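You operate a simulated robot arm through the tools that you are given. There is no shell and no other tool.

You run a simulated robot arm. Do the job below in one go: nothing can be reset, and whatever is moved stays where it is left.

JOB
Close the air line, pull the pink grip off the motor in the meter and lay the motor in SERVICE.
Fine: air first; clamp it for the pull; grip on the empty block, clamp free at the end.

It is judged by the outcome, as a careful person would: the job done as asked, and still so three seconds after it is handed in. It fails if anything else is knocked over, pushed out of place, dropped, spilled or broken.

ROBOT AND FRAMES
A 6-joint arm with a two-finger parallel gripper, fixed in place. Base frame: the origin is at the foot of the arm, x ahead of it, y to its left, z up; the work surface is at about z = 800. Readings come in mm, rad, newtons and seconds.
With the tool pointing down near the work surface it reaches from about 260 to 680 mm from the base axis. Its first joint turns from -1.152 to 1.152 rad. Payload 2.9 kg.
The TCP is the grasp point between the finger pads, 30 mm short of the fingertips. In the tool frame z runs along the fingers and y along their closing line. Largest opening 110 mm; finger width 20, thickness 10; the body of the gripper, 48 by 112 mm, starts 55 mm behind the TCP.
Orientation is told as [roll, pitch, yaw] about the base's x, y, z axes, in that order, counted from this pose: with the fingers straight down and closing along the base's y, the tool's x points along the base's -x, its y along +y and its z along -z.

CONTROLS
- The arm moves only by the tool play_rows. Its arguments are lists of equal length, an entry for each row: "dp": the shift along the tool's x, y, z in mm, a list of three; "dr": the turn, a rotation vector about the tool's x, y, z in rad, a list of three. In form: {"dp": [[dx, dy, dz], ...], "dr": [[ax, ay, az], ...]}. A call has 1 to 20 rows; each row shifts and turns the commanded pose from where the row before left it, along the tool's axes as they then stand. "jaw" is the finger opening in mm, from 0 to 110, set as the call begins (left out, the last holds). Each row takes 0.2 s and may step no farther than 50 mm and 0.15 rad from the row before; otherwise, or with a gripper value out of range, the whole call is refused. Where a pose cannot be reached the arm comes as near as it can. A force on the tool above 40 N (or 10 N above the force at the start of the call, whichever is more), or a blocked arm, ends the call early, and 0.2 s more pass. The fingers move at their own pace (about 108 mm/s each) and stop on an object; they squeeze with about 27 N. The grip force told is the motor's: it shows also when the fingers shut on nothing. Time passes only in rows, and 0.2 s behind the last, so rows that do not move let the fingers close. The reply holds the time, the measured pose of the TCP, the force on the tool along the base axes, the opening and the grip force, in the units named above and with some noise, with the torque about the TCP (base axes, N m) and any sound that the robot's microphone picked up.
- Cameras (640 x 400 px; columns grow to the right, rows downward): "scene" is fixed at [101.2, 469.1, 1384.8]; the picture's right is [-0.32, -0.95, 0.00], its down [-0.62, 0.21, -0.76] and it looks along [0.72, -0.24, -0.65] (base axes); focal length 286 px, centre (320, 200). "wrist" rides on the gripper at [72, 17, -103] in the tool frame; the picture's right is [-0.23, 0.97, 0.00], its down [-0.76, -0.18, -0.62] and it looks along [-0.61, -0.14, 0.78] (tool axes); focal length 222 px, centre (320, 200). There is no depth. A picture from a camera that has moved, and an enlarged one, comes with that camera's place and axes in the base frame and with its lens. The place of the scene camera against the robot may be out by one fixed shift of up to 18 mm in any direction.
- capture(camera): a new picture of that camera. No time passes.
- close_up(camera, box): a new picture of the part [left, top, right, bottom] of that camera's present view, enlarged. No time passes.
- sign_off(): hands the job in; it is judged then, once.

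Places have to be worked out from the pictures, the camera data and where the tool is seen. Open the gripper and draw the arm clear of the work before you hand the job in, unless the task says otherwise.

The tools are called after "Emit:" as a command line: name --argument value ..., lists and objects as JSON in quotes. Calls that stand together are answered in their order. play_rows: Moves the arm, as the interface text tells. Its arguments: {"type":"object","properties":{"dp":{"type":"array"},"dr":{"type":"array"},"jaw":{"type":"number"}},"required":["dp","dr"]} The other tools are called the same way: capture (camera) takes a picture; close_up (camera, box) takes an enlarged picture of a part of a camera's view; sign_off () hands the job in.

At the start:

```text
time_s: 0.0
tcp_pos: [494.9, 61.7, 1158.3]
ee_rot: [0.0, 0.001, 0.001]
wrist_force: [0.0, 0.6, -0.4]
wrist_torque: [0.0, 0.01, 0.02]
finger_gap: 110.2
gripper_force: 0.2
```

scene: 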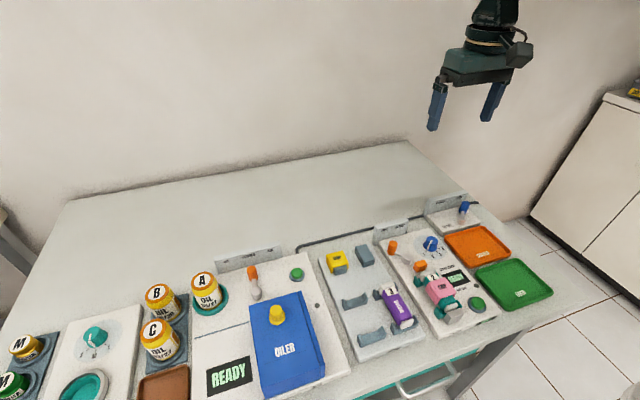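
wrist: 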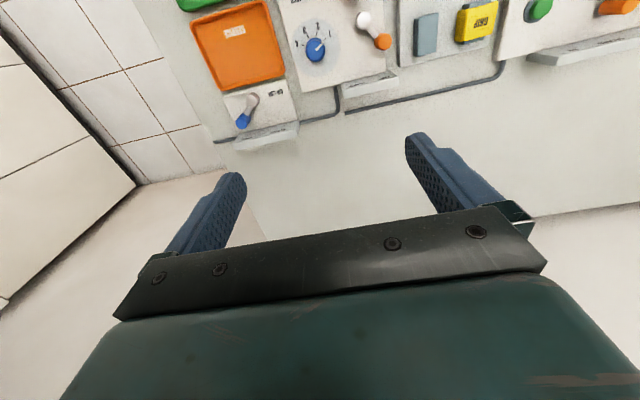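

I see the bench with several stations; I'll start by looking closely at the meter station, the blocks, and the trays.

Emit:
close_up --camera "scene" --box '[370, 180, 560, 350]'

Emit:
close_up --camera "scene" --box '[300, 220, 440, 360]'

Emit:
close_up --camera "wrist" --box '[180, 0, 520, 160]'

Emit:
close_up --camera "scene" --box '[0, 240, 340, 400]'

```text
2.35 times, centred on (465, 265) of scene
camera zoom: at [101.2, 469.1, 1384.8], right [-0.32, -0.95, 0.0], down [-0.62, 0.21, -0.76], along [0.72, -0.24, -0.65], focal length 674 px, centre (-21, 47)
```

zoom: 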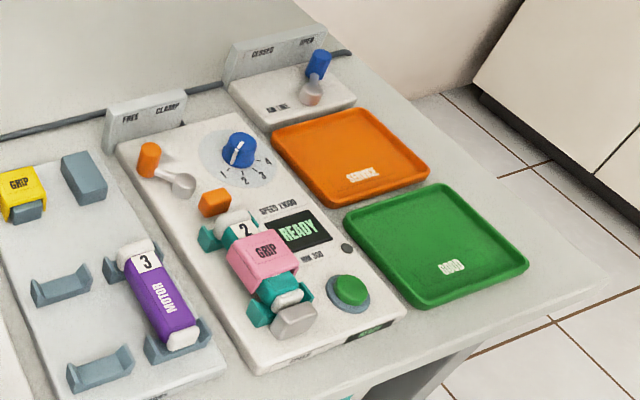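

```text
2.86 times, centred on (370, 290) of scene
camera zoom: at [101.2, 469.1, 1384.8], right [-0.32, -0.95, 0.0], down [-0.62, 0.21, -0.76], along [0.72, -0.24, -0.65], focal length 818 px, centre (177, -57)
```

zoom: 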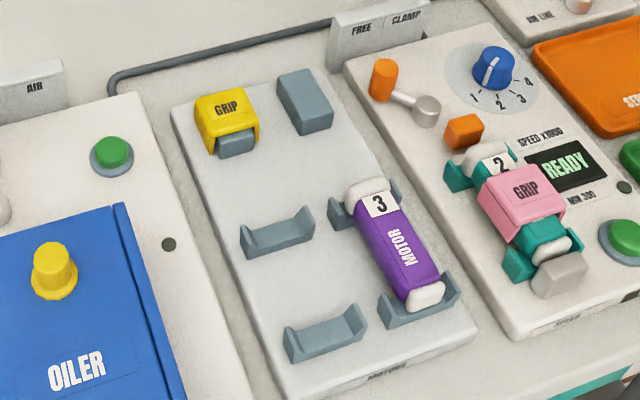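

```text
1.88 times, centred on (350, 80) of wrist
camera zoom: at [422.8, 81.3, 1260.9], right [0.23, 0.97, 0.0], down [0.76, -0.18, 0.62], along [0.61, -0.14, -0.78], focal length 418 px, centre (264, 426)
```

zoom: 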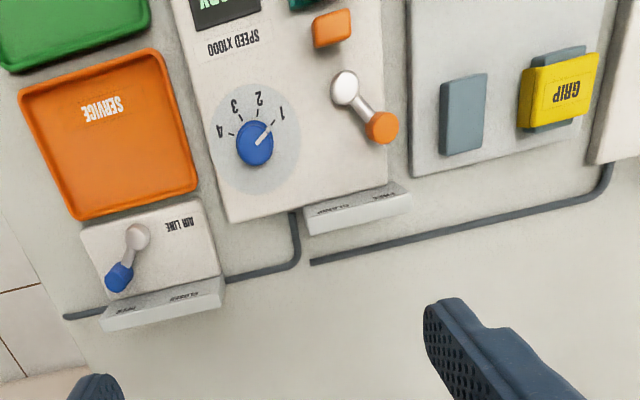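

```text
1.88 times, centred on (170, 320) of scene
camera zoom: at [101.2, 469.1, 1384.8], right [-0.32, -0.95, 0.0], down [-0.62, 0.21, -0.76], along [0.72, -0.24, -0.65], focal length 539 px, centre (602, -26)
```

zoom: 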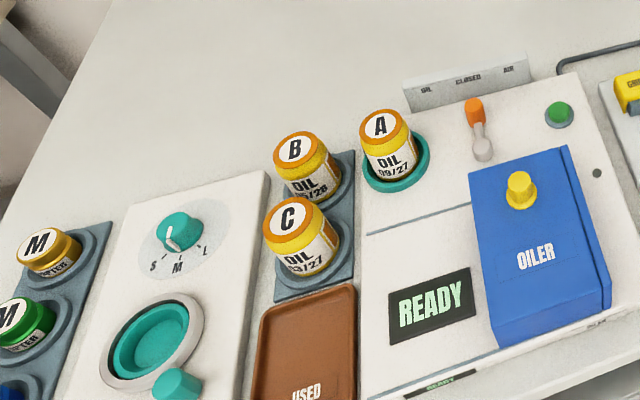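

The air lever (blue tip) seems to lean to OPEN, and the clamp lever (orange tip) to FREE. I judge the air unit to be near (510, -75), so I move above it to view it with the wrist camera, staying high.

Emit:
play_rows --dp '[[3, -26, 32], [3, -26, 32], [3, -26, 32], [3, -26, 32], [3, -26, 30], [0, 0, 0]]' --dr '[[0, 0, 0], [0, 0, 0], [0, 0, 0], [0, 0, 0], [0, 0, 0], [0, 0, 0]]'

Emit:
capture --camera "wrist"

Emit:
capture --camera "scene"

```text
time_s: 1.4
tcp_pos: [479.2, -68.6, 999.2]
ee_rot: [-0.001, -0.001, 0.001]
wrist_force: [0.1, 0.6, -0.7]
wrist_torque: [0.03, -0.01, -0.02]
finger_gap: 110.3
gripper_force: 0.1
```

```text
taken
camera wrist: at [407.6, -49.1, 1102.4], right [0.23, 0.97, 0.0], down [0.76, -0.18, 0.62], along [0.61, -0.14, -0.78], focal length 222 px, centre (320, 200)
```

wrist: 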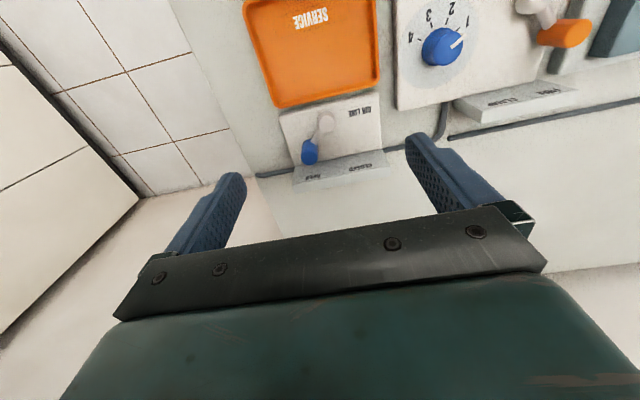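

```text
taken
```

scene: 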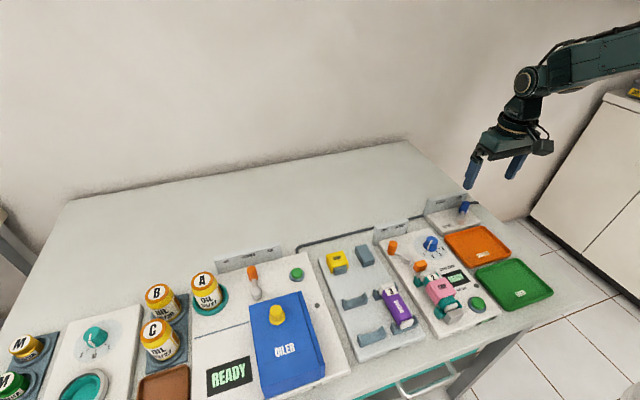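

The wrist view puts the air lever's silver pivot near (505, -66). I zoom in to see how the lever is built and which label it points at.

Emit:
close_up --camera "wrist" --box '[260, 80, 420, 200]'

Emit:
close_up --camera "scene" --box '[420, 180, 500, 240]'

Emit:
close_up --camera "scene" --box '[370, 210, 450, 270]'

Emit:
close_up --camera "wrist" --box '[380, 0, 640, 140]'

```text
3.33 times, centred on (340, 140) of wrist
camera zoom: at [407.6, -49.1, 1102.4], right [0.23, 0.97, 0.0], down [0.76, -0.18, 0.62], along [0.61, -0.14, -0.78], focal length 740 px, centre (253, 400)
```

zoom: 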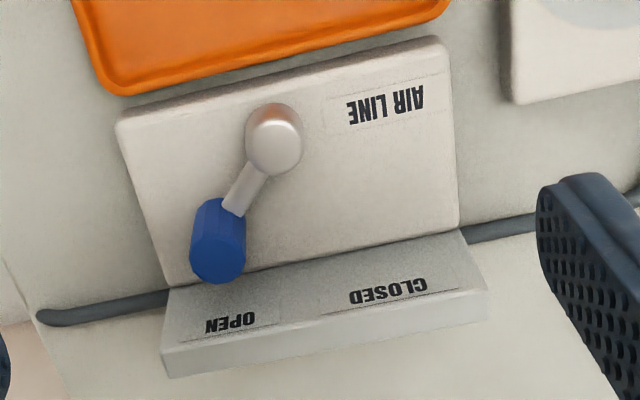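

```text
6.67 times, centred on (460, 210) of scene
camera zoom: at [101.2, 469.0, 1384.8], right [-0.32, -0.95, 0.0], down [-0.62, 0.21, -0.76], along [0.72, -0.24, -0.65], focal length 1909 px, centre (-613, 133)
```

zoom: 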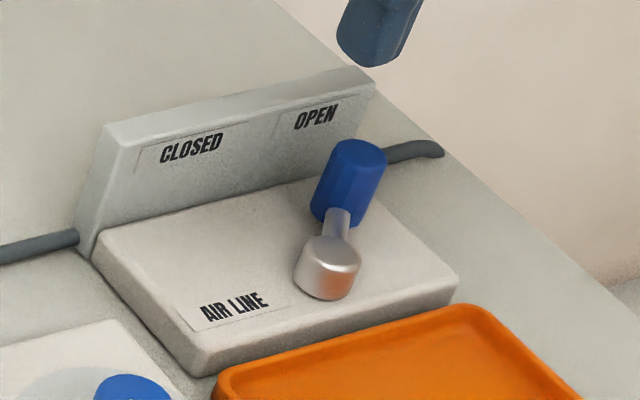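

```text
6.67 times, centred on (410, 240) of scene
camera zoom: at [101.2, 469.0, 1384.8], right [-0.32, -0.95, 0.0], down [-0.62, 0.21, -0.76], along [0.72, -0.24, -0.65], focal length 1909 px, centre (-280, -67)
```

zoom: 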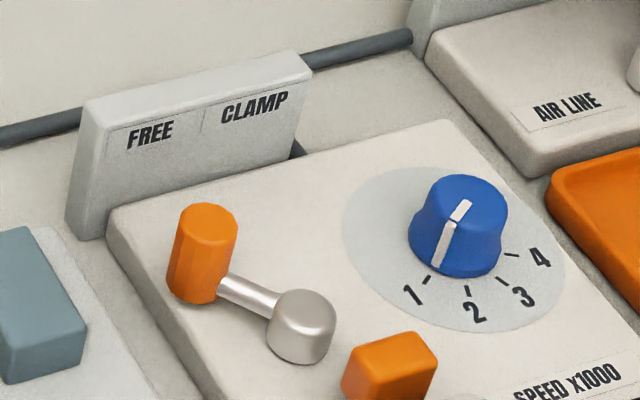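

```text
2.46 times, centred on (510, 70) of wrist
camera zoom: at [407.6, -49.1, 1102.4], right [0.23, 0.97, 0.0], down [0.76, -0.18, 0.62], along [0.61, -0.14, -0.78], focal length 547 px, centre (-148, 520)
```

zoom: 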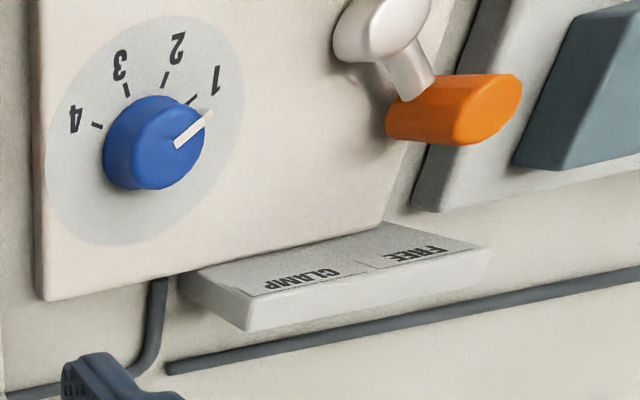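

The levers swing about a vertical pivot with an upright handle. Air: handle about (530, -90), at OPEN; CLOSED is on the +y side. I go back a little and lower to get parallax on the handle and the sign plate.

Emit:
play_rows --dp '[[20, 0, 30], [20, 0, 30], [0, 0, 0]]' --dr '[[0, 0, 0], [0, 0, 0], [0, 0, 0]]'

Emit:
close_up --camera "wrist" --box '[200, 50, 440, 200]'

Emit:
capture --camera "wrist"

```text
time_s: 2.2
tcp_pos: [440.7, -66.5, 940.7]
ee_rot: [0.0, 0.0, -0.001]
wrist_force: [0.3, 0.2, -0.1]
wrist_torque: [0.0, 0.01, 0.04]
finger_gap: 109.9
gripper_force: 0.2
```

```text
2.67 times, centred on (320, 125) of wrist
camera zoom: at [367.3, -48.6, 1043.6], right [0.23, 0.97, 0.0], down [0.76, -0.18, 0.62], along [0.61, -0.14, -0.78], focal length 592 px, centre (320, 400)
```

zoom: 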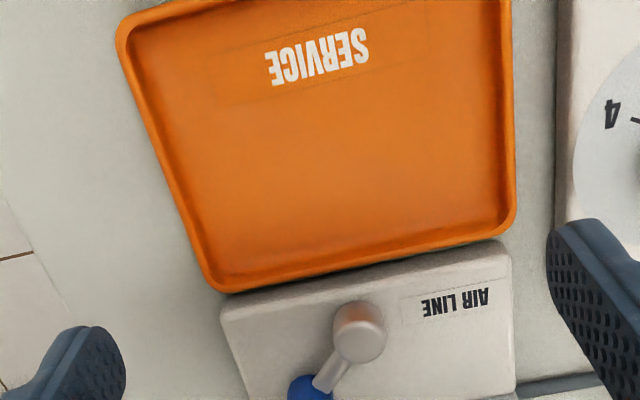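

```text
taken
camera wrist: at [367.3, -48.6, 1043.6], right [0.23, 0.97, 0.0], down [0.76, -0.18, 0.62], along [0.61, -0.14, -0.78], focal length 222 px, centre (320, 200)
```

wrist: 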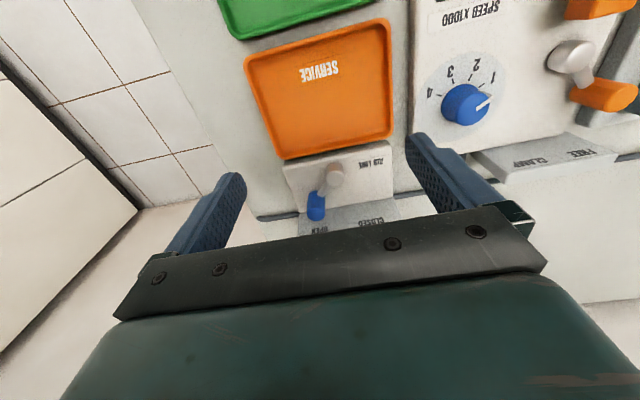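

The SERVICE tray and air unit are in view. I zoom in on the lever in this view and compare with the earlier one for height.

Emit:
close_up --camera "wrist" --box '[270, 135, 430, 245]'

Emit:
close_up --camera "wrist" --box '[400, 0, 640, 190]'

```text
3.64 times, centred on (350, 190) of wrist
camera zoom: at [367.3, -48.6, 1043.6], right [0.23, 0.97, 0.0], down [0.76, -0.18, 0.62], along [0.61, -0.14, -0.78], focal length 808 px, centre (211, 236)
```

zoom: 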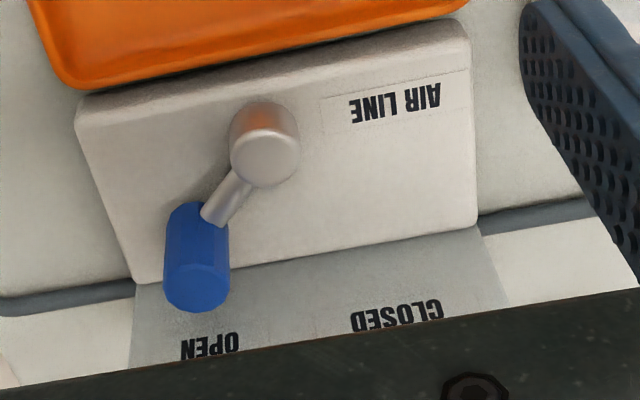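

```text
2.11 times, centred on (520, 95) of wrist
camera zoom: at [367.3, -48.6, 1043.6], right [0.23, 0.97, 0.0], down [0.76, -0.18, 0.62], along [0.61, -0.14, -0.78], focal length 468 px, centre (-101, 421)
```

zoom: 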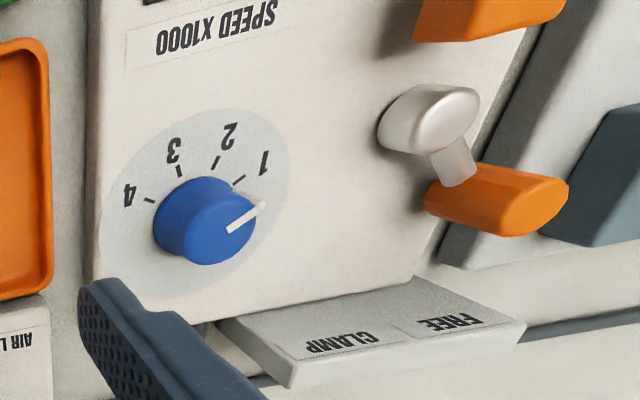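

Triangulating the two views: air handle top at about (531, -90.5, 859), pivot at (503, -62), arm 40 mm, sign face at x≈562. I'll cage the handle loosely with the fingers (tips above the lever arm) and sweep it along +y to CLOSED; first I move above it.

Emit:
play_rows --dp '[[-32, -8, 0], [-32, -8, 0], [-31, -8, 0], [0, 0, 0]]' --dr '[[0, 0, 0], [0, 0, 0], [0, 0, 0], [0, 0, 0]]' --jaw 44

Emit:
capture --camera "wrist"

Emit:
close_up --camera "scene" --box '[420, 140, 520, 240]'

```text
time_s: 3.2
tcp_pos: [535.4, -90.9, 940.8]
ee_rot: [-0.001, -0.001, 0.003]
wrist_force: [0.0, 0.3, 0.0]
wrist_torque: [-0.01, -0.02, -0.01]
finger_gap: 43.8
gripper_force: 0.1
```

```text
taken
camera wrist: at [463.3, -72.8, 1043.6], right [0.23, 0.97, 0.0], down [0.76, -0.18, 0.62], along [0.61, -0.14, -0.78], focal length 222 px, centre (320, 200)
```

wrist: 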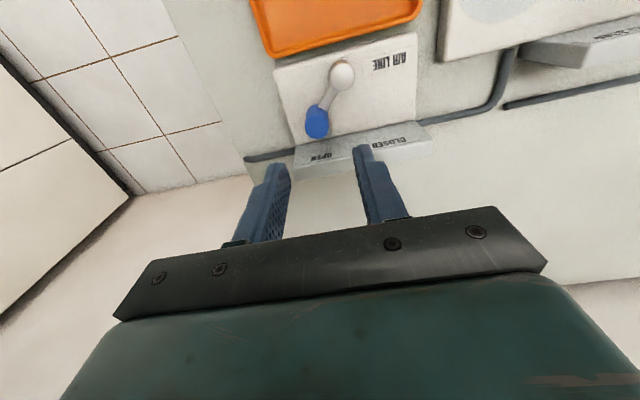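

```text
4.00 times, centred on (470, 190) of scene
camera zoom: at [101.2, 469.0, 1384.8], right [-0.32, -0.95, 0.0], down [-0.62, 0.21, -0.76], along [0.72, -0.24, -0.65], focal length 1146 px, centre (-280, 240)
```

zoom: 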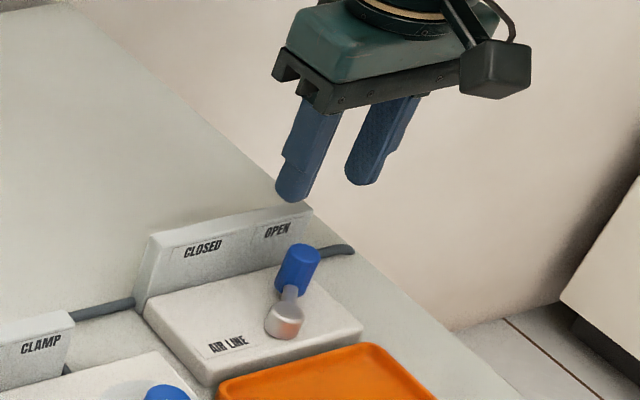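

The handle is centred between the open fingers. I descend so the fingertips come to about z=838, overlapping only the handle's upper half.

Emit:
play_rows --dp '[[0, 0, 25], [0, 0, 25], [0, 0, 22], [0, 0, 0]]' --dr '[[0, 0, 0], [0, 0, 0], [0, 0, 0], [0, 0, 0]]' --jaw 44

Emit:
capture --camera "wrist"

Emit:
close_up --camera "scene" --box '[420, 140, 520, 240]'

```text
time_s: 4.2
tcp_pos: [535.7, -90.7, 866.7]
ee_rot: [0.0, 0.0, 0.001]
wrist_force: [0.2, -0.8, 0.0]
wrist_torque: [0.03, 0.01, 0.0]
finger_gap: 44.3
gripper_force: 0.0
```

```text
taken
camera wrist: at [462.8, -72.6, 970.3], right [0.23, 0.97, 0.0], down [0.76, -0.18, 0.62], along [0.61, -0.14, -0.78], focal length 222 px, centre (320, 200)
```

wrist: 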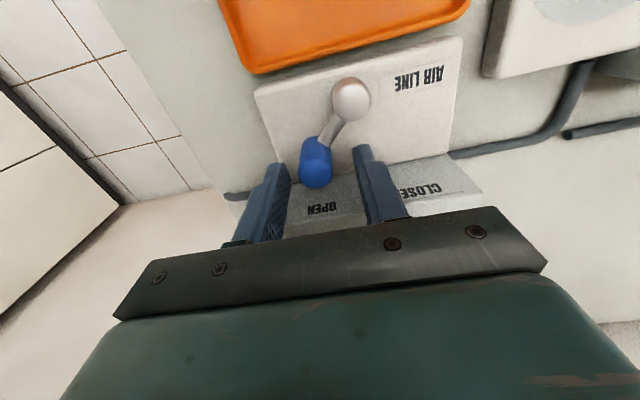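

```text
4.00 times, centred on (470, 190) of scene
camera zoom: at [101.2, 469.1, 1384.8], right [-0.32, -0.95, 0.0], down [-0.62, 0.21, -0.76], along [0.72, -0.24, -0.65], focal length 1146 px, centre (-280, 240)
```

zoom: 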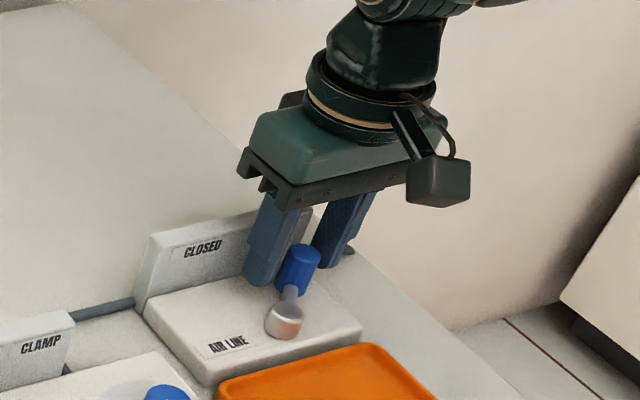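

The handle sits between the fingers with no contact. I narrow the cage to 26 mm and check the readings before sweeping.

Emit:
play_rows --dp '[[0, 0, 0], [0, 0, 0]]' --dr '[[0, 0, 0], [0, 0, 0]]' --jaw 26

Emit:
play_rows --dp '[[-1, 10, 0], [-1, 10, 0], [-1, 10, 0], [0, 10, 0], [1, 10, 0], [1, 8, 0], [0, 0, 0]]' --dr '[[0, 0, 0], [0, 0, 0], [0, 0, 0], [0, 0, 0], [0, 0, 0], [0, 0, 0], [0, 0, 0]]'

Emit:
capture --camera "wrist"

```text
time_s: 4.8
tcp_pos: [534.7, -91.9, 867.4]
ee_rot: [-0.002, -0.001, 0.0]
wrist_force: [0.6, 0.1, 0.8]
wrist_torque: [0.0, 0.02, 0.01]
finger_gap: 25.8
gripper_force: 0.1
```

```text
time_s: 6.4
tcp_pos: [537.4, -35.1, 867.5]
ee_rot: [-0.001, -0.001, -0.004]
wrist_force: [2.7, -15.6, -2.3]
wrist_torque: [-0.18, -0.18, 0.09]
finger_gap: 33.4
gripper_force: 7.5
```

```text
taken
camera wrist: at [463.8, -16.0, 970.9], right [0.23, 0.97, 0.0], down [0.76, -0.18, 0.62], along [0.61, -0.15, -0.78], focal length 222 px, centre (320, 200)
```

wrist: 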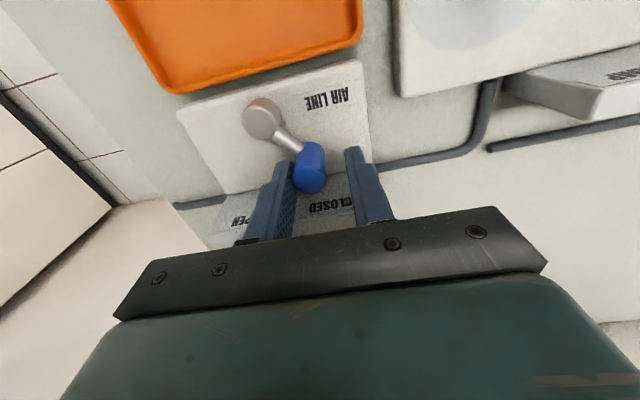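

The handle has swung most of the way to CLOSED (about 41° of 45°). I push a few millimetres further to seat it, watching force.

Emit:
play_rows --dp '[[0, 3, 0], [0, 3, 0], [0, 2, 0], [0, 0, 0]]' --dr '[[0, 0, 0], [0, 0, 0], [0, 0, 0], [0, 0, 0]]'

Emit:
capture --camera "wrist"

Emit:
close_up --camera "scene" --box '[420, 140, 520, 240]'

```text
time_s: 7.4
tcp_pos: [537.4, -30.7, 867.7]
ee_rot: [-0.007, -0.001, -0.011]
wrist_force: [3.8, -32.9, -1.5]
wrist_torque: [-0.42, 0.09, 0.12]
finger_gap: 42.4
gripper_force: 16.8
```

```text
taken
camera wrist: at [464.1, -9.9, 970.7], right [0.24, 0.97, -0.01], down [0.76, -0.18, 0.62], along [0.61, -0.15, -0.78], focal length 222 px, centre (320, 200)
```

wrist: 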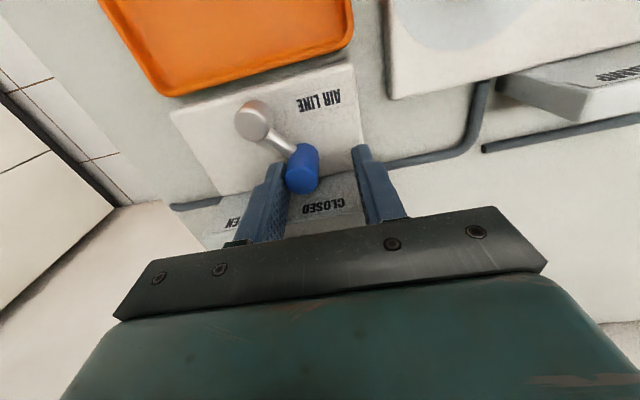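

```text
4.00 times, centred on (470, 190) of scene
camera zoom: at [101.3, 468.3, 1385.1], right [-0.32, -0.95, 0.0], down [-0.62, 0.21, -0.76], along [0.72, -0.24, -0.65], focal length 1146 px, centre (-280, 240)
```

zoom: 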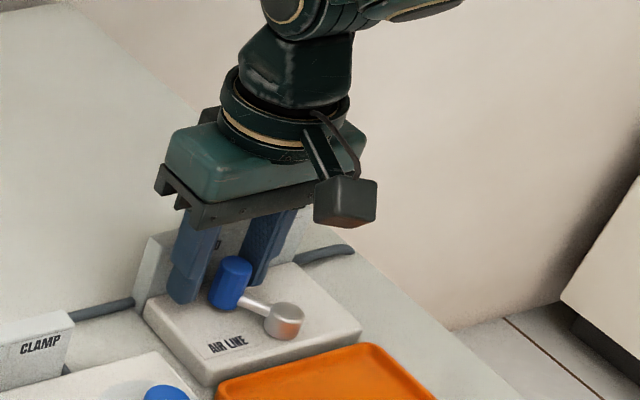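

The handle is against its stop at CLOSED (33 N, no more movement). I back off to centre on the handle with the jaw at 44, then rise straight up.

Emit:
play_rows --dp '[[0, -5, 0], [0, -5, 0], [0, 0, 0], [0, 0, -25], [0, 0, -30], [0, 0, -30], [0, 0, 0]]' --dr '[[0, 0, 0], [0, 0, 0], [0, 0, 0], [0, 0, 0], [0, 0, 0], [0, 0, 0], [0, 0, 0]]' --jaw 44

Emit:
capture --camera "wrist"

Emit:
close_up --camera "scene" --box '[370, 160, 530, 260]'

```text
time_s: 9.0
tcp_pos: [536.7, -36.5, 953.1]
ee_rot: [0.001, 0.002, 0.001]
wrist_force: [-0.6, 0.3, -0.5]
wrist_torque: [-0.01, 0.02, 0.01]
finger_gap: 44.0
gripper_force: 0.0
```

```text
taken
camera wrist: at [464.0, -16.7, 1056.2], right [0.23, 0.97, 0.0], down [0.76, -0.18, 0.62], along [0.61, -0.14, -0.78], focal length 222 px, centre (320, 200)
```

wrist: 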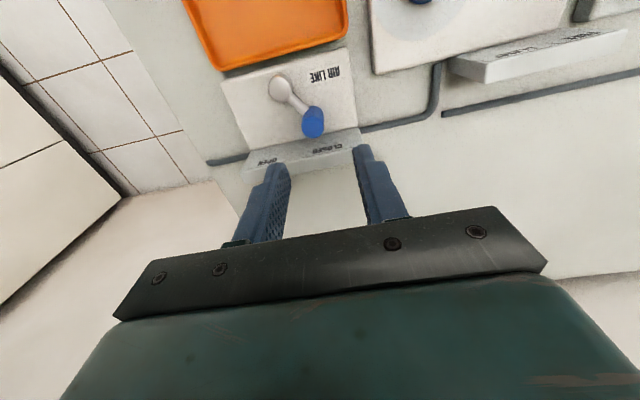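

```text
4.00 times, centred on (450, 210) of scene
camera zoom: at [101.2, 469.1, 1384.8], right [-0.32, -0.95, 0.0], down [-0.62, 0.21, -0.76], along [0.72, -0.24, -0.65], focal length 1146 px, centre (-200, 160)
```

zoom: 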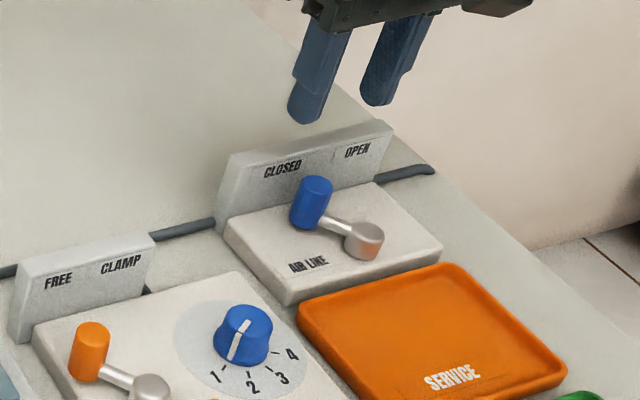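

Air now reads CLOSED with the handle on that side. Next I move above the meter to look at the clamp lever and the motor with the pink grip.

Emit:
play_rows --dp '[[23, 28, -7], [23, 28, -7], [23, 28, -7], [23, 28, -6], [23, 28, -6], [22, 27, -6], [0, 0, 0]]' --dr '[[0, 0, 0], [0, 0, 0], [0, 0, 0], [0, 0, 0], [0, 0, 0], [0, 0, 0], [0, 0, 0]]' --jaw 44

Emit:
capture --camera "wrist"

Emit:
close_up --camera "wrist" --box '[200, 0, 480, 175]'

```text
time_s: 10.6
tcp_pos: [399.8, 131.0, 991.2]
ee_rot: [0.0, 0.0, -0.001]
wrist_force: [-0.2, 0.6, 1.1]
wrist_torque: [-0.01, 0.0, 0.01]
finger_gap: 43.9
gripper_force: 0.0
```

```text
taken
camera wrist: at [327.1, 149.9, 1094.6], right [0.23, 0.97, 0.0], down [0.76, -0.18, 0.62], along [0.61, -0.14, -0.78], focal length 222 px, centre (320, 200)
```

wrist: 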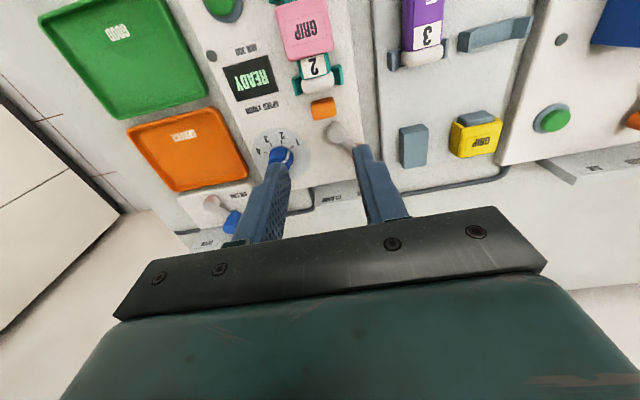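

```text
2.29 times, centred on (340, 88) of wrist
camera zoom: at [327.1, 149.9, 1094.6], right [0.23, 0.97, 0.0], down [0.76, -0.18, 0.62], along [0.61, -0.14, -0.78], focal length 508 px, centre (274, 457)
```

zoom: 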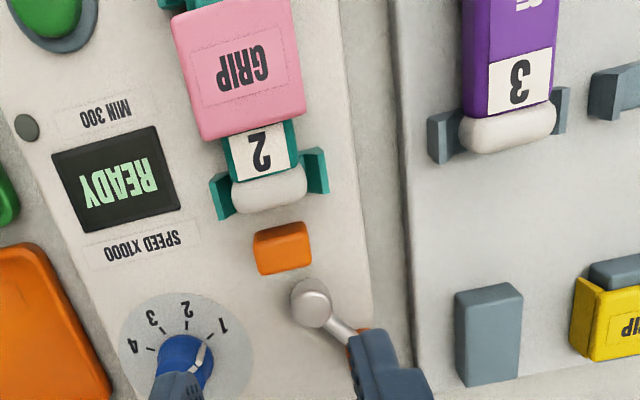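

The fingers hide the lever here. I open the jaw and shift forward in x so the lever and motor show in the clear upper part of the view.

Emit:
play_rows --dp '[[-35, 5, 0], [-35, 5, 0], [0, 0, 0]]' --dr '[[0, 0, 0], [0, 0, 0], [0, 0, 0]]' --jaw 110

Emit:
close_up --camera "wrist" --box '[200, 0, 440, 150]'

Emit:
play_rows --dp '[[35, 0, 10], [35, 0, 10], [0, 0, 0]]' --dr '[[0, 0, 0], [0, 0, 0], [0, 0, 0]]' --jaw 110

Emit:
close_up --camera "wrist" --box '[200, 0, 440, 150]'

Emit:
close_up --camera "wrist" --box '[280, 80, 440, 210]'

```text
time_s: 11.4
tcp_pos: [469.5, 139.4, 991.0]
ee_rot: [0.0, 0.001, -0.001]
wrist_force: [0.6, 0.1, -0.1]
wrist_torque: [-0.03, -0.02, -0.01]
finger_gap: 109.9
gripper_force: 0.0
```

```text
2.67 times, centred on (320, 75) of wrist
camera zoom: at [397.3, 159.9, 1094.7], right [0.23, 0.97, 0.0], down [0.76, -0.18, 0.62], along [0.61, -0.14, -0.78], focal length 592 px, centre (320, 533)
```

zoom: 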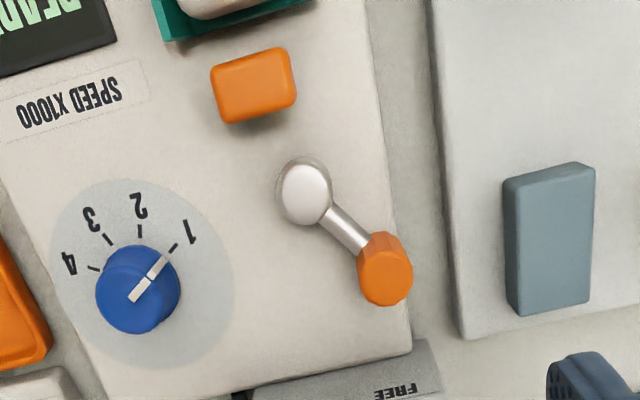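

```text
time_s: 12.2
tcp_pos: [399.8, 141.0, 972.3]
ee_rot: [0.0, -0.001, 0.001]
wrist_force: [-0.5, 0.1, 0.4]
wrist_torque: [0.0, -0.01, 0.0]
finger_gap: 110.0
gripper_force: 0.1
```

```text
2.67 times, centred on (320, 75) of wrist
camera zoom: at [327.0, 160.0, 1075.5], right [0.23, 0.97, 0.0], down [0.76, -0.18, 0.62], along [0.61, -0.14, -0.78], focal length 592 px, centre (320, 533)
```

zoom: 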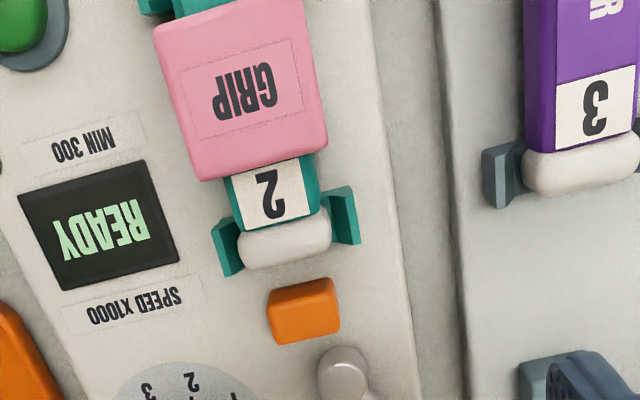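

```text
3.08 times, centred on (360, 145) of wrist
camera zoom: at [327.0, 160.0, 1075.5], right [0.23, 0.97, 0.0], down [0.76, -0.18, 0.62], along [0.61, -0.14, -0.78], focal length 684 px, centre (197, 369)
```

zoom: 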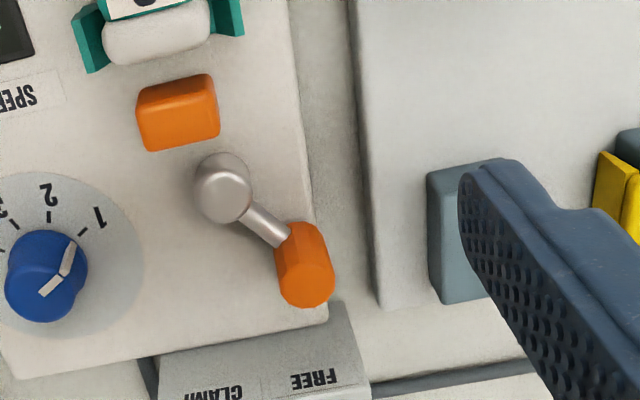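

Triangulation gives the clamp handle top at about (467, 170, 858), pivot (435, 146), its sign face at x≈513 — plenty of room. I move above the handle with the jaw at 44 mm.

Emit:
play_rows --dp '[[-24, 10, 4], [-24, 10, 4], [-23, 9, 4], [0, 0, 0]]' --dr '[[0, 0, 0], [0, 0, 0], [0, 0, 0], [0, 0, 0]]' --jaw 44

Emit:
capture --camera "wrist"

```text
time_s: 13.2
tcp_pos: [470.9, 169.9, 959.0]
ee_rot: [-0.001, 0.001, -0.001]
wrist_force: [-0.1, -0.8, -0.5]
wrist_torque: [0.0, 0.03, -0.01]
finger_gap: 44.0
gripper_force: 0.0
```

```text
taken
camera wrist: at [397.7, 189.5, 1062.6], right [0.23, 0.97, 0.0], down [0.76, -0.18, 0.62], along [0.61, -0.14, -0.78], focal length 222 px, centre (320, 200)
```

wrist: 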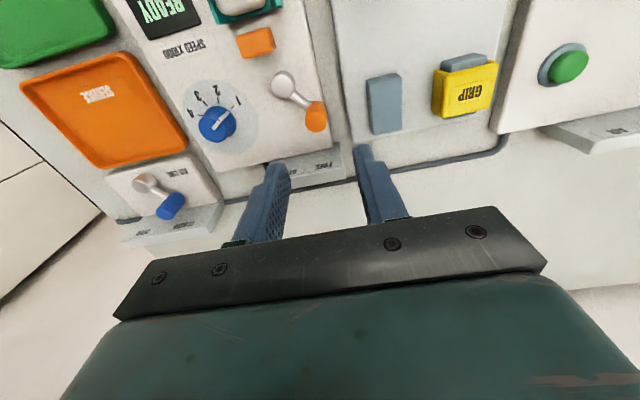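

The handle lies centred under the cage. I descend to TCP z≈870.

Emit:
play_rows --dp '[[0, 0, 30], [0, 0, 30], [0, 0, 29], [0, 0, 0]]' --dr '[[0, 0, 0], [0, 0, 0], [0, 0, 0], [0, 0, 0]]' --jaw 44

Emit:
capture --camera "wrist"

```text
time_s: 14.2
tcp_pos: [469.2, 171.1, 870.4]
ee_rot: [0.001, -0.001, -0.001]
wrist_force: [0.4, -0.3, 0.2]
wrist_torque: [-0.04, 0.01, -0.01]
finger_gap: 44.0
gripper_force: 0.2
```

```text
taken
camera wrist: at [397.6, 189.7, 974.0], right [0.23, 0.97, 0.0], down [0.76, -0.18, 0.62], along [0.61, -0.14, -0.78], focal length 222 px, centre (320, 200)
```

wrist: 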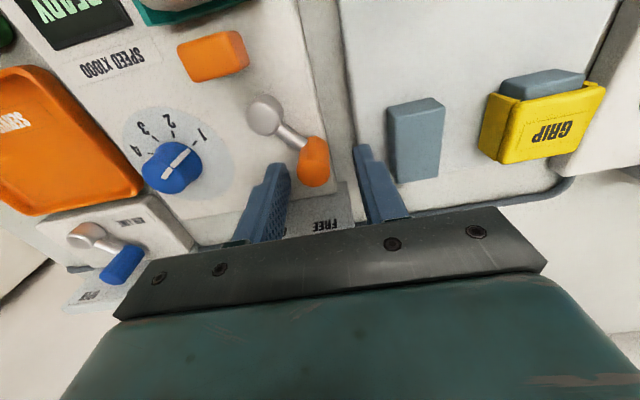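

Handle at (466, 170), no contact. I narrow the cage and sweep toward CLAMP (-y).

Emit:
play_rows --dp '[[0, 0, 0], [0, 0, 0], [-1, -9, 0], [-1, -9, 0], [-1, -9, 0], [0, -9, 0], [1, -8, 0], [0, 0, 0]]' --dr '[[0, 0, 0], [0, 0, 0], [0, 0, 0], [0, 0, 0], [0, 0, 0], [0, 0, 0], [0, 0, 0], [0, 0, 0]]' --jaw 27

Emit:
capture --camera "wrist"

```text
time_s: 16.0
tcp_pos: [472.5, 127.2, 870.5]
ee_rot: [0.0, -0.001, 0.0]
wrist_force: [0.3, 0.7, -0.2]
wrist_torque: [0.01, -0.02, 0.0]
finger_gap: 27.2
gripper_force: 0.7
```

```text
taken
camera wrist: at [399.4, 145.2, 973.9], right [0.23, 0.97, 0.0], down [0.76, -0.18, 0.62], along [0.61, -0.14, -0.78], focal length 222 px, centre (320, 200)
```

wrist: 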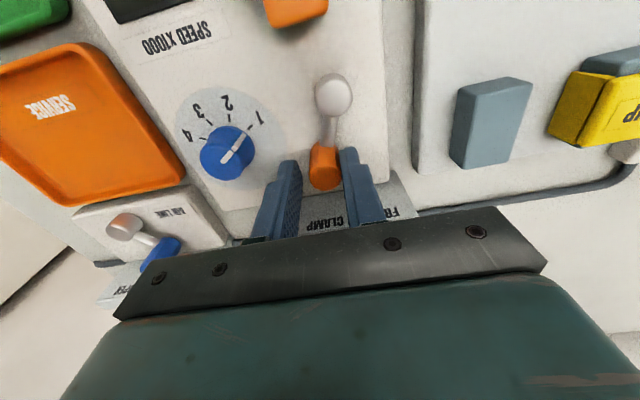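

The lever is past the middle, about 21° toward CLAMP, with little force. I continue in small steps to its stop.

Emit:
play_rows --dp '[[1, -4, 0], [1, -4, 0], [1, -4, 0], [0, 0, 0]]' --dr '[[0, 0, 0], [0, 0, 0], [0, 0, 0], [0, 0, 0]]'

Emit:
close_up --camera "wrist" --box '[220, 0, 440, 220]'

```text
time_s: 17.0
tcp_pos: [469.9, 115.8, 868.8]
ee_rot: [0.001, -0.002, 0.001]
wrist_force: [3.5, 10.9, -1.2]
wrist_torque: [0.19, -0.12, -0.09]
finger_gap: 32.8
gripper_force: 5.2
```

```text
1.82 times, centred on (330, 110) of wrist
camera zoom: at [396.9, 134.2, 973.7], right [0.22, 0.97, 0.0], down [0.76, -0.18, 0.62], along [0.61, -0.14, -0.78], focal length 404 px, centre (302, 364)
```

zoom: 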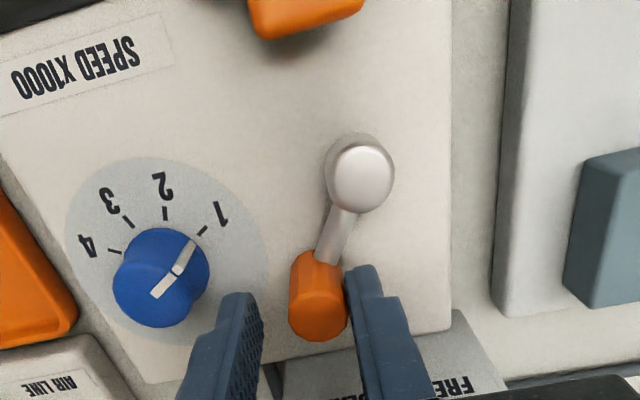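

Force has come up to 11 N with the handle near (469, 123). I push a bit further to confirm it is at the stop.

Emit:
play_rows --dp '[[0, -3, 0], [0, -3, 0], [0, 0, 0]]' --dr '[[0, 0, 0], [0, 0, 0], [0, 0, 0]]'

Emit:
close_up --camera "wrist" --box '[220, 0, 440, 220]'

Emit:
close_up --camera "scene" --box '[370, 200, 530, 340]'

```text
time_s: 17.8
tcp_pos: [470.2, 111.9, 870.0]
ee_rot: [0.004, -0.002, 0.006]
wrist_force: [7.9, 27.5, -5.0]
wrist_torque: [0.41, -0.28, -0.17]
finger_gap: 40.6
gripper_force: 13.6
```

```text
1.82 times, centred on (330, 110) of wrist
camera zoom: at [396.7, 129.3, 973.8], right [0.22, 0.98, 0.01], down [0.76, -0.18, 0.62], along [0.61, -0.13, -0.78], focal length 404 px, centre (302, 364)
```

zoom: 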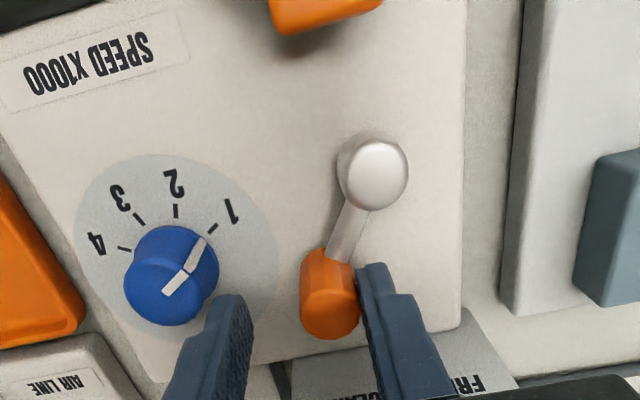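

```text
2.86 times, centred on (450, 270) of scene
camera zoom: at [101.4, 469.7, 1384.5], right [-0.32, -0.95, 0.0], down [-0.62, 0.21, -0.76], along [0.72, -0.24, -0.65], focal length 818 px, centre (-51, 0)
```

zoom: 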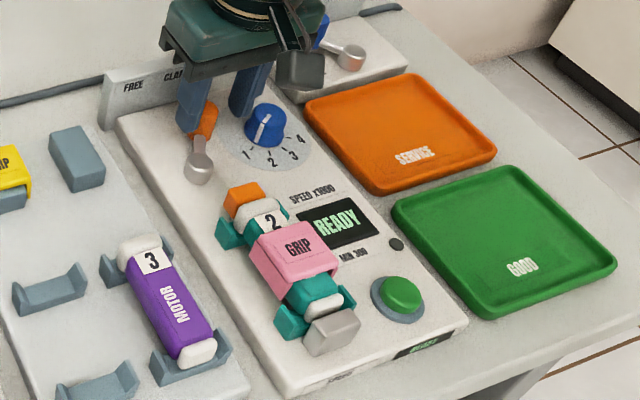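

The orange clamp shoe has slid against the motor's end and the lever is at its CLAMP stop. I back off to centre on the handle and rise.

Emit:
play_rows --dp '[[0, 6, 0], [0, 6, 0], [0, 0, 0], [0, 0, -25], [0, 0, -35], [0, 0, -35], [0, 0, 0]]' --dr '[[0, 0, 0], [0, 0, 0], [0, 0, 0], [0, 0, 0], [0, 0, 0], [0, 0, 0], [0, 0, 0]]' --jaw 38

Emit:
capture --camera "wrist"

Emit:
close_up --camera "scene" --box '[370, 200, 530, 340]'

```text
time_s: 19.4
tcp_pos: [469.3, 121.5, 966.5]
ee_rot: [0.0, 0.002, -0.002]
wrist_force: [0.3, -0.6, 0.2]
wrist_torque: [0.03, 0.01, -0.01]
finger_gap: 37.8
gripper_force: 0.1
```

```text
taken
camera wrist: at [396.6, 139.9, 1069.4], right [0.23, 0.97, 0.0], down [0.76, -0.18, 0.62], along [0.61, -0.14, -0.78], focal length 222 px, centre (320, 200)
```

wrist: 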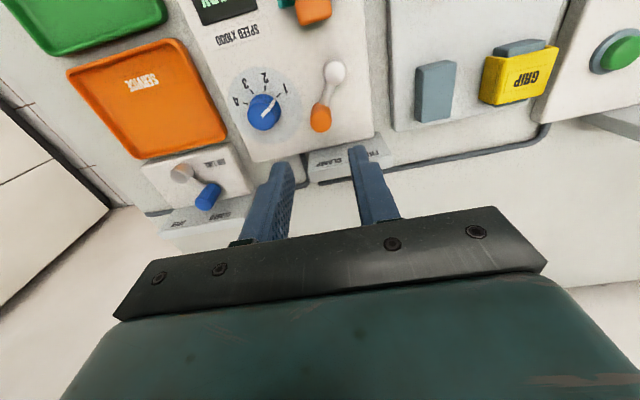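

```text
2.86 times, centred on (450, 270) of scene
camera zoom: at [101.2, 469.1, 1384.8], right [-0.32, -0.95, 0.0], down [-0.62, 0.21, -0.76], along [0.72, -0.24, -0.65], focal length 818 px, centre (-51, 0)
```

zoom: 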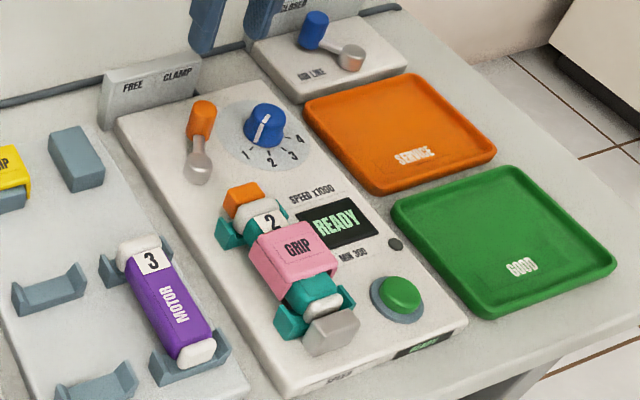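

Clamp is confirmed at CLAMP. Now I move over the motor in the meter to measure the pink grip.

Emit:
play_rows --dp '[[30, 0, 0], [30, 0, 0], [29, 0, 0], [0, 0, 0]]' --dr '[[0, 0, 0], [0, 0, 0], [0, 0, 0], [0, 0, 0]]' --jaw 110

Emit:
close_up --camera "wrist" --box '[200, 0, 440, 150]'

Emit:
play_rows --dp '[[30, 0, 10], [30, 0, 10], [0, 0, 0]]' --dr '[[0, 0, 0], [0, 0, 0], [0, 0, 0]]' --jaw 110

Emit:
close_up --camera "wrist" --box '[200, 0, 440, 150]'

Emit:
capture --camera "wrist"

```text
time_s: 20.4
tcp_pos: [381.8, 120.5, 966.3]
ee_rot: [0.0, 0.0, -0.001]
wrist_force: [-0.5, 0.5, -0.9]
wrist_torque: [0.03, 0.0, 0.0]
finger_gap: 110.0
gripper_force: 0.1
```

```text
2.67 times, centred on (320, 75) of wrist
camera zoom: at [308.0, 139.6, 1069.3], right [0.23, 0.97, 0.0], down [0.76, -0.18, 0.62], along [0.61, -0.14, -0.78], focal length 592 px, centre (320, 533)
```

zoom: 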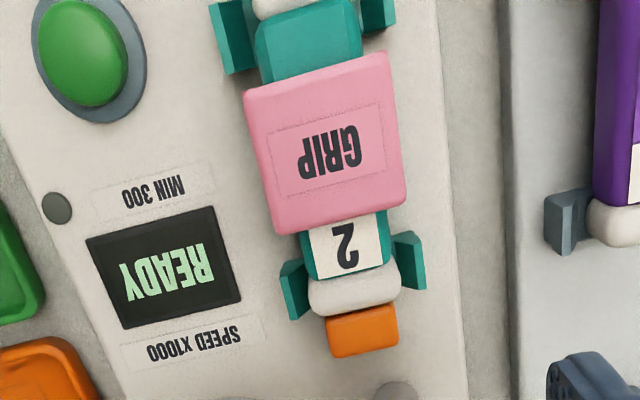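

```text
time_s: 21.2
tcp_pos: [319.7, 121.1, 945.4]
ee_rot: [0.0, 0.001, 0.002]
wrist_force: [0.0, 0.0, -0.2]
wrist_torque: [0.0, -0.05, -0.01]
finger_gap: 110.0
gripper_force: 0.0
```

```text
2.67 times, centred on (320, 75) of wrist
camera zoom: at [247.5, 139.8, 1049.1], right [0.23, 0.97, 0.0], down [0.76, -0.18, 0.62], along [0.61, -0.14, -0.78], focal length 592 px, centre (320, 533)
```

zoom: 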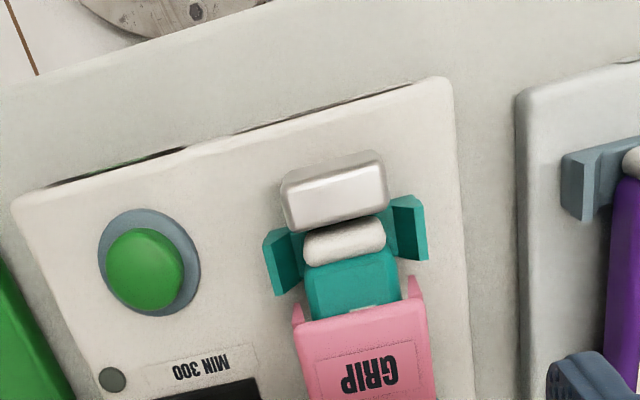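

```text
taken
camera wrist: at [247.5, 139.8, 1049.1], right [0.23, 0.97, 0.0], down [0.76, -0.18, 0.62], along [0.61, -0.14, -0.78], focal length 222 px, centre (320, 200)
```

wrist: 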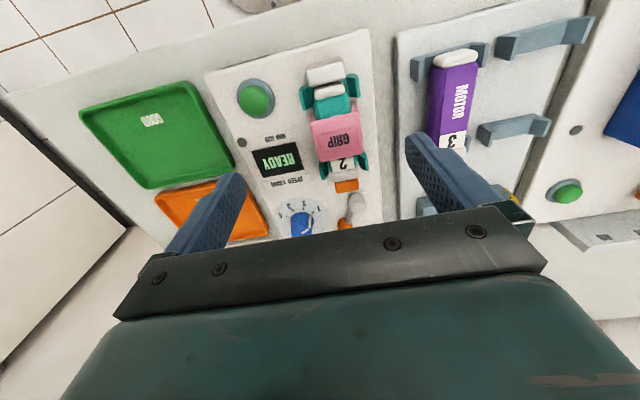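

The grip is a saddle: a top plate with two side walls straddling the motor body, so it pulls straight up. I zoom in on it for exact corners.

Emit:
close_up --camera "wrist" --box '[280, 50, 400, 210]'

Emit:
close_up --camera "scene" --box '[410, 250, 480, 330]'

Emit:
close_up --camera "scene" --box '[320, 235, 390, 285]'

```text
2.50 times, centred on (340, 130) of wrist
camera zoom: at [247.5, 139.8, 1049.1], right [0.23, 0.97, 0.0], down [0.76, -0.18, 0.62], along [0.61, -0.14, -0.78], focal length 555 px, centre (270, 375)
```

zoom: 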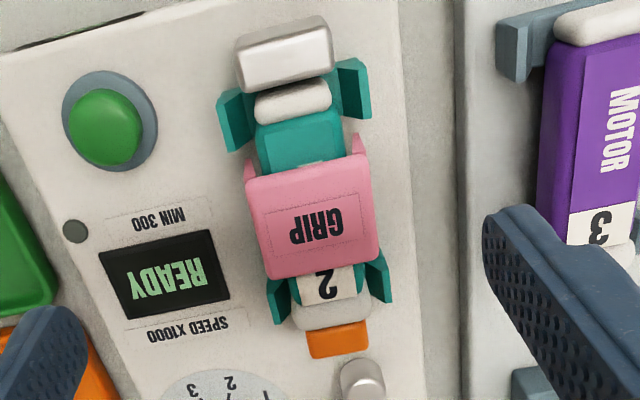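

```text
5.00 times, centred on (445, 290) of scene
camera zoom: at [101.2, 469.1, 1384.8], right [-0.32, -0.95, 0.0], down [-0.62, 0.21, -0.76], along [0.72, -0.24, -0.65], focal length 1432 px, centre (-305, -250)
```

zoom: 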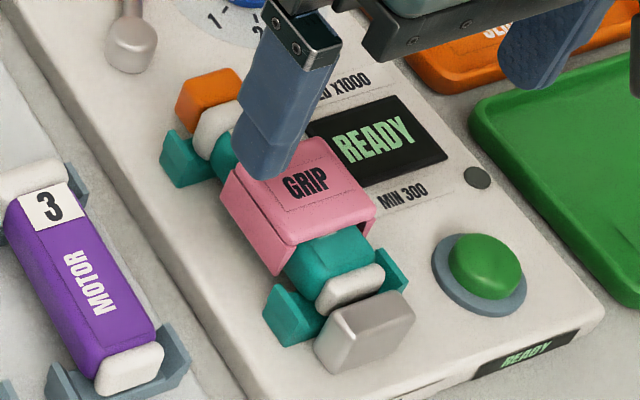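

```text
8.00 times, centred on (355, 260) of scene
camera zoom: at [101.2, 469.1, 1384.8], right [-0.32, -0.95, 0.0], down [-0.62, 0.21, -0.76], along [0.72, -0.24, -0.65], focal length 2291 px, centre (40, -280)
```

zoom: 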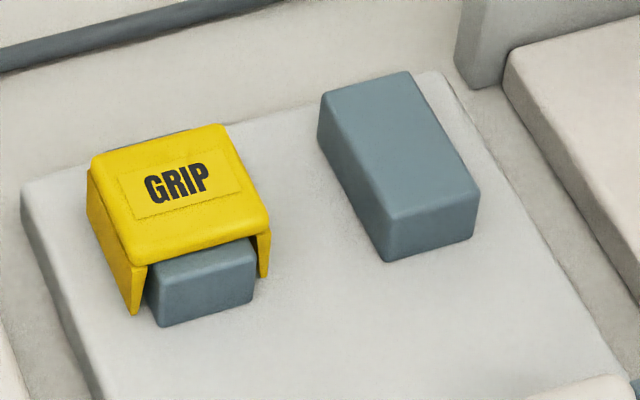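

Triangulated: pink grip top at z≈862, x 311–348, y 118–158 (centre about (329.5, 138)), walls down to z≈838; cradles are at x≈296 and 370, clear of the fingers. I move over the grip with the jaw at 62 mm.

Emit:
play_rows --dp '[[-10, 17, 0], [0, 0, 0]]' --dr '[[0, 0, 0], [0, 0, 0]]' --jaw 62

Emit:
capture --camera "wrist"

Emit:
close_up --camera "wrist" --box '[230, 60, 410, 210]'

```text
time_s: 21.8
tcp_pos: [330.7, 138.8, 945.2]
ee_rot: [0.001, 0.0, 0.0]
wrist_force: [0.6, -0.4, 0.5]
wrist_torque: [0.03, 0.01, 0.02]
finger_gap: 61.9
gripper_force: 0.0
```

```text
taken
camera wrist: at [257.8, 156.8, 1048.9], right [0.23, 0.97, 0.0], down [0.76, -0.18, 0.62], along [0.61, -0.14, -0.78], focal length 222 px, centre (320, 200)
```

wrist: 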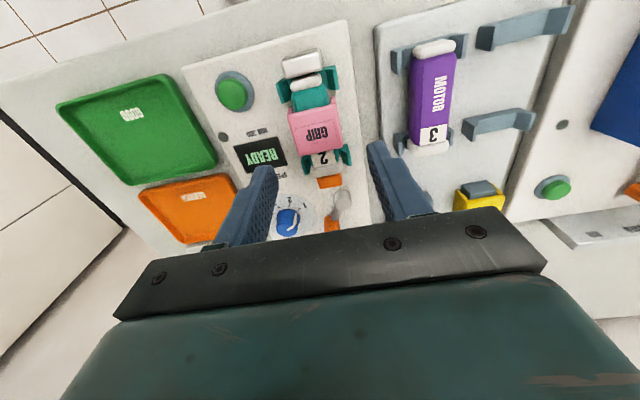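

```text
2.67 times, centred on (320, 135) of wrist
camera zoom: at [257.8, 156.8, 1048.9], right [0.23, 0.97, 0.0], down [0.76, -0.18, 0.62], along [0.61, -0.14, -0.78], focal length 592 px, centre (320, 373)
```

zoom: 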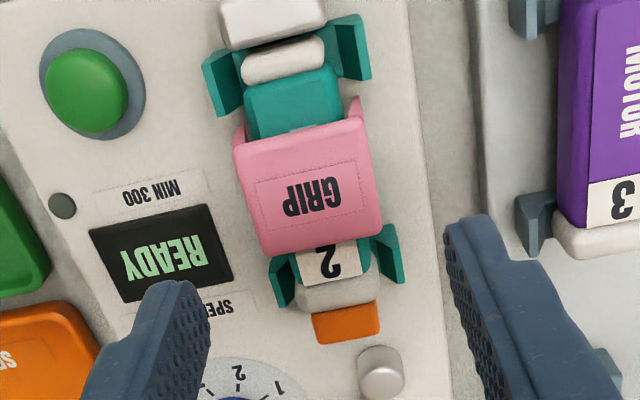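

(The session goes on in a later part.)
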